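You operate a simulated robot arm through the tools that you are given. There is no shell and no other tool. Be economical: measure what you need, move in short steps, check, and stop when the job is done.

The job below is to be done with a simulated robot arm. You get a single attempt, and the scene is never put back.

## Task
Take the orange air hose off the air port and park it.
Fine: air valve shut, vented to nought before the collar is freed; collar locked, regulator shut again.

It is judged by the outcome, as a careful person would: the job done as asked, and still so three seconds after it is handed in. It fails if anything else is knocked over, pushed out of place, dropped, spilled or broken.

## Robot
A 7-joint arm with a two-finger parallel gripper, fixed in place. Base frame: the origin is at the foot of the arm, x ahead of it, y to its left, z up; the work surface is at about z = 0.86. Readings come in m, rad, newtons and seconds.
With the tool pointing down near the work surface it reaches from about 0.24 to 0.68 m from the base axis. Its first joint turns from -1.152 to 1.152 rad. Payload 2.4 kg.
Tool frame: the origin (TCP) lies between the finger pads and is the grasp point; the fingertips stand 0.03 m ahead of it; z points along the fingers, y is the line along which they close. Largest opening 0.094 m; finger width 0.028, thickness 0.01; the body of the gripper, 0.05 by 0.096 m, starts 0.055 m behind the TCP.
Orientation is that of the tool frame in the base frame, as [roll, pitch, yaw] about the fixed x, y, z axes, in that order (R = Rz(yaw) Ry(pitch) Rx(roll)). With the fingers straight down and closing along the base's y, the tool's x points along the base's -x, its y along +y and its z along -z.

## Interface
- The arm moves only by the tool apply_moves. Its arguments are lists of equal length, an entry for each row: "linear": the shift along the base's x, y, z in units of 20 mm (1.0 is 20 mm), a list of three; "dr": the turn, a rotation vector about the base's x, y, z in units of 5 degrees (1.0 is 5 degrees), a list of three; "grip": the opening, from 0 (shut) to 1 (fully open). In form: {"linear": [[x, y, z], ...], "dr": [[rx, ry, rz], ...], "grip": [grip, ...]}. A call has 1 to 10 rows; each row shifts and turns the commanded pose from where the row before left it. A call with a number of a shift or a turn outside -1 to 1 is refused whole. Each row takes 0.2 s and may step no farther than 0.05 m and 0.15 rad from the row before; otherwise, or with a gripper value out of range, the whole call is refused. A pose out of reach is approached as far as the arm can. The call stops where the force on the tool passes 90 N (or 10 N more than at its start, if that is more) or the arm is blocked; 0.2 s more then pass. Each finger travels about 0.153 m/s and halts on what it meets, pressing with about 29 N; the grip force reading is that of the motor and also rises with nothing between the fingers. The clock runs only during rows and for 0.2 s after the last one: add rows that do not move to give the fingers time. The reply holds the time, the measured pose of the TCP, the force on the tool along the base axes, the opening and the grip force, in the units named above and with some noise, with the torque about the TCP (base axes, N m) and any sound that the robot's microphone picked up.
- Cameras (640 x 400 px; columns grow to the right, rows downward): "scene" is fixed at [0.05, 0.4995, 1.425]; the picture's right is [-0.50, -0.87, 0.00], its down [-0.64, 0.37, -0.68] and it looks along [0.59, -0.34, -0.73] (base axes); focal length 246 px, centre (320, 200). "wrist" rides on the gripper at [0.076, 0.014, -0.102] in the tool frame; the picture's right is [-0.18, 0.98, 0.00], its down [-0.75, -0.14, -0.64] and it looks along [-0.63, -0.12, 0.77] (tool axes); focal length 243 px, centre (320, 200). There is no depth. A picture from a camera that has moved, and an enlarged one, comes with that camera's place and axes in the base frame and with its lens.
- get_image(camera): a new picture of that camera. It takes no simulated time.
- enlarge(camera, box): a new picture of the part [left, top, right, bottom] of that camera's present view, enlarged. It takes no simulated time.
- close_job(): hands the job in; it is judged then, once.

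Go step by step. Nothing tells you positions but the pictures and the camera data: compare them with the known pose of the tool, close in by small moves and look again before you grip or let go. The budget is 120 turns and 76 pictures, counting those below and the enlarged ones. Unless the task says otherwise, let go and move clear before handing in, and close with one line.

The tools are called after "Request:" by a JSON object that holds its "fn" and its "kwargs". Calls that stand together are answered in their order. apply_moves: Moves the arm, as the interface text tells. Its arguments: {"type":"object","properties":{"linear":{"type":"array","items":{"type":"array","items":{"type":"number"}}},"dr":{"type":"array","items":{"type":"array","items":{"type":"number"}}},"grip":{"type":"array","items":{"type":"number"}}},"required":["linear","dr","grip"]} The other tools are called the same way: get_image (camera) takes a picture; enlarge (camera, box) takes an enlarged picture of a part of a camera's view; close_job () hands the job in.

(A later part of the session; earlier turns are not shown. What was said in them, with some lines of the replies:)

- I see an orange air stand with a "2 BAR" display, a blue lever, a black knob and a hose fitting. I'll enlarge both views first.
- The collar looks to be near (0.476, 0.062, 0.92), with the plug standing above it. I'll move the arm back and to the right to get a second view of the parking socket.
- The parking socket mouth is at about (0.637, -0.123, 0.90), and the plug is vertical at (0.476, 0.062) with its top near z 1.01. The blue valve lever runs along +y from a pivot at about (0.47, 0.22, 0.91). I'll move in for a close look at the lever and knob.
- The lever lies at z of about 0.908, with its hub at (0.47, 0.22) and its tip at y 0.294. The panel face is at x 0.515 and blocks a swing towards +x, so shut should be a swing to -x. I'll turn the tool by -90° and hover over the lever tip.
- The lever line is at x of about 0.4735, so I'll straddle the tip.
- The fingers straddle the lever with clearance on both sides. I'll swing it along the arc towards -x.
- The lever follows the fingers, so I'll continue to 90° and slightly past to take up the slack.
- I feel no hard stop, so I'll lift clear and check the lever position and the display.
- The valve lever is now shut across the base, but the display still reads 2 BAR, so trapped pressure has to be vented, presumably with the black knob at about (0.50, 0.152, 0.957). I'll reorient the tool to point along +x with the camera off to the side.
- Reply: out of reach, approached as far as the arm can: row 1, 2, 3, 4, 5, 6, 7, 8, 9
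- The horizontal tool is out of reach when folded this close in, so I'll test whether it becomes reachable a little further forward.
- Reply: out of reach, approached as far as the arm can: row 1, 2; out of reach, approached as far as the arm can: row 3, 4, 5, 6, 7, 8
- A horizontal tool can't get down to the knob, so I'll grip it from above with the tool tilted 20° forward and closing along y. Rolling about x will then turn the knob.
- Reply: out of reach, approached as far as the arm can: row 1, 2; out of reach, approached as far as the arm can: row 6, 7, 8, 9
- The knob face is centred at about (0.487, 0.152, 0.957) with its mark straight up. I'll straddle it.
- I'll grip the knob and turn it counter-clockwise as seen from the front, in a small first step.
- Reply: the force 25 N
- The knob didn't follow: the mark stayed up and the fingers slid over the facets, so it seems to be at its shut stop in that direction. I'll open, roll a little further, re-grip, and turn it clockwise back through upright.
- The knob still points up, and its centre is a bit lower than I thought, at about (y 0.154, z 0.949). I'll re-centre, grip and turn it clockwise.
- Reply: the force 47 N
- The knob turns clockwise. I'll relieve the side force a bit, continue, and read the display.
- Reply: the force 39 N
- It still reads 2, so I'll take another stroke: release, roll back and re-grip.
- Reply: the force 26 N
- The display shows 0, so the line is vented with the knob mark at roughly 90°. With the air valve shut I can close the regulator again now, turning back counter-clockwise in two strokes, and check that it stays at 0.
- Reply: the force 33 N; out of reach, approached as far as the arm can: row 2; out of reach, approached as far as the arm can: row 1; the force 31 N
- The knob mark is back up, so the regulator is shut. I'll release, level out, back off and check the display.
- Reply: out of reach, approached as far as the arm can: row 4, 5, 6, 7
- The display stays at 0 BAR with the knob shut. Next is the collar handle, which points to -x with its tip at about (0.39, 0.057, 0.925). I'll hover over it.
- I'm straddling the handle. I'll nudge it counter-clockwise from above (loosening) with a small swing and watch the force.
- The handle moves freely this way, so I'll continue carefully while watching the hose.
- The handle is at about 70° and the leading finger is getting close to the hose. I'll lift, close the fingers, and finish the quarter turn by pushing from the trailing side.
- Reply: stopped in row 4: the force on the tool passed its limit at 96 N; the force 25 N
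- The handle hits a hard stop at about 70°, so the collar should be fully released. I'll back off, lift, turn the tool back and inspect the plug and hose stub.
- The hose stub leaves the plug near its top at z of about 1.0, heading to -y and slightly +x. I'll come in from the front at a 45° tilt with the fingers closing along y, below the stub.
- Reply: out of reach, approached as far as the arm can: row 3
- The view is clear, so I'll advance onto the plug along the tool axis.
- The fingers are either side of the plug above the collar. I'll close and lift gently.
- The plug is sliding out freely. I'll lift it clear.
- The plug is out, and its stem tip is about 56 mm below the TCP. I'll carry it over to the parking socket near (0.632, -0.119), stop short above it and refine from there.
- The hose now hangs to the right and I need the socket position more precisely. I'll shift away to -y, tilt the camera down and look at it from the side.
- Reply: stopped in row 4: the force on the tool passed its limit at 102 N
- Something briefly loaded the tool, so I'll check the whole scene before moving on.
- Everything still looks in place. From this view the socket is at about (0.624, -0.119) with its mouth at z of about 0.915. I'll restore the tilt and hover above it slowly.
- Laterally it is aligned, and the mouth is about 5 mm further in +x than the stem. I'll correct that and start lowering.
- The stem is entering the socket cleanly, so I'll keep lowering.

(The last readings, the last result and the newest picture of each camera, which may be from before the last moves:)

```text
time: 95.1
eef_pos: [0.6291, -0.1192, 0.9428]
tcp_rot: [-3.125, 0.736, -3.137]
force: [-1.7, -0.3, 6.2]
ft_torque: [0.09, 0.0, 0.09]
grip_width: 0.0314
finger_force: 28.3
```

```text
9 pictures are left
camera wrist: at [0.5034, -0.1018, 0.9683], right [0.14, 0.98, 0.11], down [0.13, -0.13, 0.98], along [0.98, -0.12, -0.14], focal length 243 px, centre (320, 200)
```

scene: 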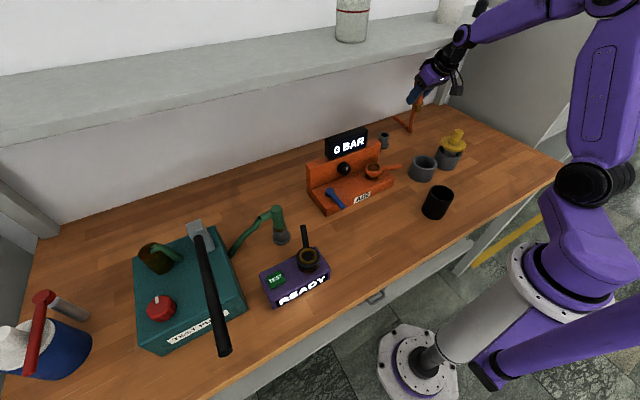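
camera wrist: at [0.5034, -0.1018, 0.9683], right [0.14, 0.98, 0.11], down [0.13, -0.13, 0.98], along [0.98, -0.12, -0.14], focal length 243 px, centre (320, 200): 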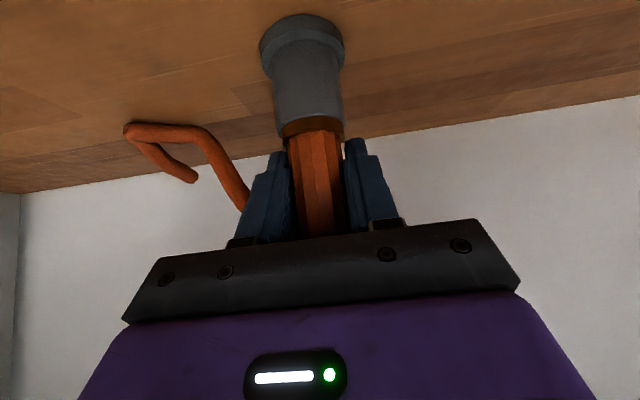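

It is seated, with light contact and the flange at the rim. I'll release and withdraw along the tool axis.

Request:
{"fn": "apply_moves", "kwargs": {"linear": [[0, 0, 0], [0, 0, 0], [0, 0, 0]], "dr": [[0, 0, 0], [0, 0, 0], [0, 0, 0]], "grip": [0.35, 0.6, 0.6]}}

Request:
{"fn": "apply_moves", "kwargs": {"linear": [[-0.34, 0, 0.37], [-0.34, 0, 0.37], [-0.34, 0, 0.37], [-0.67, 0, 0.74], [-0.67, 0, 0.74], [-0.67, 0, 0.74], [-0.67, 0, 0.5], [0, 0, 0]], "dr": [[0, 0, 0], [0, 0, 0], [0, 0, 0], [0, 0, 0], [0, 0, 0], [0, 0, 0], [0, 0, 0], [0, 0, 0]], "grip": [0.6, 0.6, 0.6, 0.6, 0.6, 0.6, 0.6, 0.6]}}

Request:
{"fn": "get_image", "kwargs": {"camera": "wrist"}}

```text
time: 95.9
eef_pos: [0.6291, -0.1187, 0.9422]
tcp_rot: [-3.129, 0.732, -3.135]
force: [0.1, 0.1, -0.1]
ft_torque: [0.01, -0.01, 0.02]
grip_width: 0.0563
finger_force: 0.0
```

```text
time: 97.7
eef_pos: [0.5542, -0.1188, 1.018]
tcp_rot: [-3.126, 0.732, -3.137]
force: [0.9, -0.4, 0.1]
ft_torque: [0.01, -0.01, -0.03]
grip_width: 0.0563
finger_force: 0.1
```

```text
8 pictures are left
camera wrist: at [0.4287, -0.1023, 1.0436], right [0.14, 0.98, 0.11], down [0.13, -0.13, 0.98], along [0.98, -0.12, -0.15], focal length 243 px, centre (320, 200)
```

wrist: 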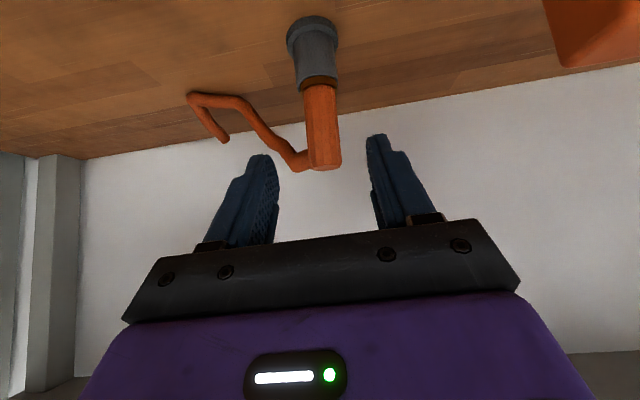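

The hose is parked upright. Next I'll lock the collar again by swinging its handle from about 250° back to 180°, so I'll return to the earlier straddle pose, hovering first.

Request:
{"fn": "apply_moves", "kwargs": {"linear": [[-0.51, 0.6, 0.15], [-0.51, 0.6, 0.15], [-0.51, 0.6, 0.15], [-0.51, 0.6, 0.15], [-0.51, 0.6, 0.15], [-0.51, 0.6, 0.15], [-0.51, 0.6, 0.15], [-0.51, 0.6, 0.15], [-0.51, 0.6, 0.15], [-0.51, 0.6, 0.15]], "dr": [[0, 0, 0], [0, 0.49, 0], [0, 0.49, 0], [0, 0.49, 0], [0, 0.49, 0], [0, 0.49, 0], [0, 0.49, 0], [0, 0.49, 0], [0, 0.49, 0], [0, 0.49, 0]], "grip": [0.4, 0.36, 0.36, 0.36, 0.36, 0.36, 0.36, 0.36, 0.36, 0.36]}}

Request:
{"fn": "apply_moves", "kwargs": {"linear": [[0, 0, 0], [0, 0, 0], [0, 0, 0], [0, 0, 0], [0, 0, 0], [0, 0, 0], [0, 0, 0]], "dr": [[0, 0, 1], [0, 0, 1], [0, 0, 1], [0, 0, 1], [0, 0, 1], [0, 0, 1], [0, 0, 1]], "grip": [0.36, 0.36, 0.36, 0.36, 0.36, 0.36, 0.36]}}

Request:
{"fn": "apply_moves", "kwargs": {"linear": [[0, 0, 0], [0, 0, 0], [0, 0, 0], [0, 0, 0], [0, 0, 0], [0, 0, 0], [0, 0, 0], [0, 0, 0]], "dr": [[0, 0, 1], [0, 0, 1], [0, 0, 1], [0, 0, 1], [0, 0, 1], [0, 0, 1], [0, 0, 1], [0, 0, 0]], "grip": [0.36, 0.36, 0.36, 0.36, 0.36, 0.36, 0.36, 0.36]}}

Request:
{"fn": "get_image", "kwargs": {"camera": "wrist"}}

```text
time: 99.9
eef_pos: [0.4516, 0.0007, 1.0478]
tcp_rot: [-3.13, 0.344, -3.136]
force: [-0.1, 0.2, 0.2]
ft_torque: [0.02, -0.03, 0.01]
grip_width: 0.0341
finger_force: 0.0
```

```text
time: 101.5
eef_pos: [0.452, 0.0011, 1.0492]
tcp_rot: [-3.131, 0.346, -2.525]
force: [0.3, 0.2, 0.9]
ft_torque: [-0.03, 0.01, 0.0]
grip_width: 0.0339
finger_force: 0.0
```

```text
time: 103.3
eef_pos: [0.4523, 0.0005, 1.0477]
tcp_rot: [-3.129, 0.347, -1.914]
force: [-1.3, 0.0, 0.7]
ft_torque: [0.0, -0.03, 0.01]
grip_width: 0.0339
finger_force: 0.0
```

```text
7 pictures are left
camera wrist: at [0.4006, -0.0922, 1.119], right [-0.87, 0.5, 0.05], down [0.29, 0.42, 0.86], along [0.41, 0.76, -0.51], focal length 243 px, centre (320, 200)
```

wrist: 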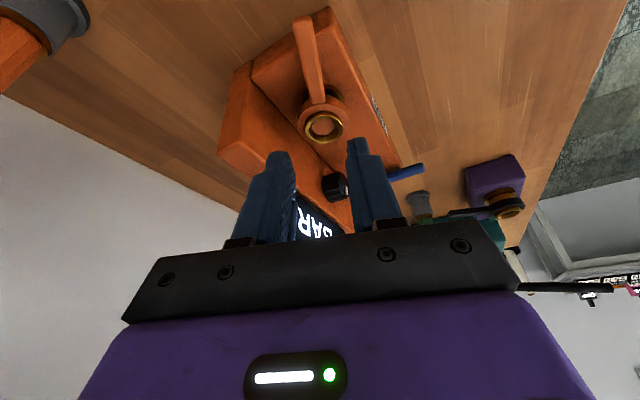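

The handle is still at about 250° and lines up with the fingers. I'll descend, then swing it back.

Request:
{"fn": "apply_moves", "kwargs": {"linear": [[0, 0, -0.9225], [0, 0, -0.9225], [0, 0, -0.9225], [0, 0, -0.9225], [0, 0, -0.9225], [0, 0, -0.9225], [0, 0, 0], [0, 0, 0]], "dr": [[0, 0, 0], [0, 0, 0], [0, 0, 0], [0, 0, 0], [0, 0, 0], [0, 0, 0], [0, 0, 0], [0, 0, 0]], "grip": [0.36, 0.36, 0.36, 0.36, 0.36, 0.36, 0.2, 0.2]}}

Request:
{"fn": "apply_moves", "kwargs": {"linear": [[-0.255, 0.105, 0], [-0.25, 0.13, 0], [-0.235, 0.15, 0], [-0.22, 0.17, 0], [-0.21, 0.185, 0], [-0.185, 0.21, 0], [-0.17, 0.22, 0]], "dr": [[0, 0, -1], [0, 0, -1], [0, 0, -1], [0, 0, -1], [0, 0, -1], [0, 0, -1], [0, 0, -1]], "grip": [0.2, 0.2, 0.2, 0.2, 0.2, 0.2, 0.2]}}

Request:
{"fn": "apply_moves", "kwargs": {"linear": [[-0.15, 0.235, 0], [-0.13, 0.25, 0], [-0.105, 0.255, 0], [-0.085, 0.265, 0], [-0.06, 0.275, 0], [-0.04, 0.275, 0], [-0.01, 0.28, 0], [0, 0.14, 0], [0, 0, 0]], "dr": [[0, 0, -1], [0, 0, -1], [0, 0, -1], [0, 0, -1], [0, 0, -1], [0, 0, -1], [0, 0, -1], [0, 0, 0], [0, 0, 0]], "grip": [0.2, 0.2, 0.2, 0.2, 0.2, 0.2, 0.2, 0.2, 0.2]}}

Request:
{"fn": "get_image", "kwargs": {"camera": "wrist"}}

```text
time: 105.1
eef_pos: [0.4522, 0.0, 0.9379]
tcp_rot: [-3.13, 0.345, -1.916]
force: [-0.5, -0.2, 0.5]
ft_torque: [-0.01, -0.01, 0.02]
grip_width: 0.0187
finger_force: 0.1
```

```text
time: 106.7
eef_pos: [0.4213, 0.0239, 0.9382]
tcp_rot: [-3.13, 0.345, -2.529]
force: [0.0, -0.8, 0.3]
ft_torque: [0.01, 0.0, 0.02]
grip_width: 0.0188
finger_force: 0.1
```

```text
time: 108.7
eef_pos: [0.41, 0.0629, 0.937]
tcp_rot: [-3.128, 0.347, -3.14]
force: [-0.1, -7.8, 0.7]
ft_torque: [-0.04, -0.1, 0.13]
grip_width: 0.0236
finger_force: 4.3
```

```text
6 pictures are left
camera wrist: at [0.3037, 0.08, 1.008], right [0.18, 0.98, 0.05], down [0.49, -0.13, 0.86], along [0.85, -0.13, -0.51], focal length 243 px, centre (320, 200)
```

wrist: 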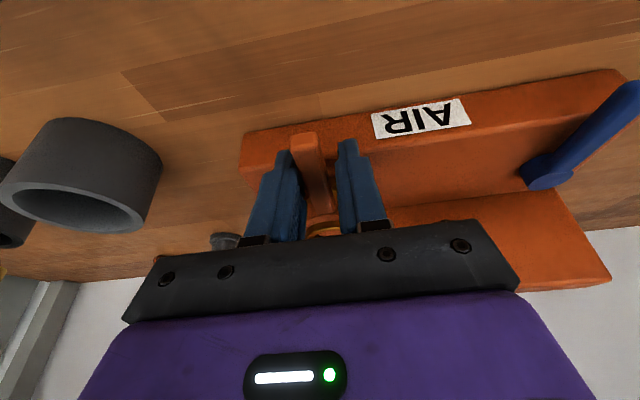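

I feel the stop at the original locked position. I'll open, lift away and check everything.

Request:
{"fn": "apply_moves", "kwargs": {"linear": [[0, 0, 0], [0, 0, 0], [0, 0, 1], [0, 0, 1], [0, 0, 1], [0, 0, 1], [-0.8, 0, 1], [-0.8, -0.5, 1], [-0.8, -0.5, 1], [0, 0, 0]], "dr": [[0, 0, 0], [0, 0, 0], [0, 0, 0], [0, 0, 0], [0, 0, 0], [0, 0, 0], [0, 0, 0], [0, 0, 0], [0, 0, 0], [0, 0, 0]], "grip": [0.36, 0.36, 0.36, 0.36, 0.36, 0.36, 0.36, 0.36, 0.36, 0.36]}}

Request:
{"fn": "get_image", "kwargs": {"camera": "scene"}}

Request:
{"fn": "enlarge", "kwargs": {"camera": "scene", "box": [300, 110, 460, 210]}}

```text
time: 110.9
eef_pos: [0.3632, 0.0402, 1.0622]
tcp_rot: [-3.129, 0.347, -3.136]
force: [0.3, 0.6, -1.0]
ft_torque: [0.0, 0.0, 0.02]
grip_width: 0.0339
finger_force: 0.0
out of reach, approached as far as the arm can: row 4, 5
```

```text
5 pictures are left
```

scene: 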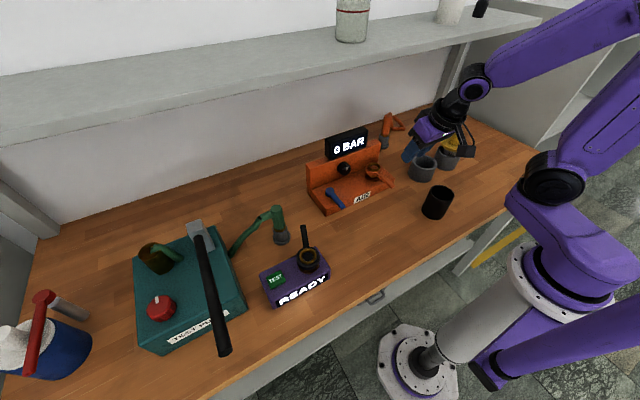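

```text
4.00 times, centred on (380, 160) of scene
camera zoom: at [0.05, 0.4995, 1.425], right [-0.5, -0.87, 0.0], down [-0.64, 0.37, -0.68], along [0.59, -0.34, -0.73], focal length 982 px, centre (80, 360)
```

zoom: 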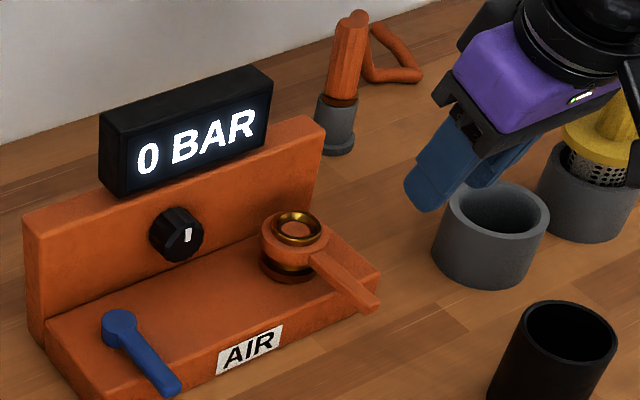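

The hose is parked upright in its socket, the display reads 0 BAR, and the valve lever, regulator knob and collar are all back where they should be. The arm is clear, so I'm handing in.

Request:
{"fn": "close_job", "kwargs": {}}

```text
The job is handed in.
```

The orange air hose is off the port and parked in its socket: the air valve was shut and the line vented to 0 BAR before I freed the collar, and the collar is locked and the regulator shut again. Carrying the hose over, the arm stopped once on a brief overload (102 N) whose cause I couldn't identify; nothing looked displaced afterwards.
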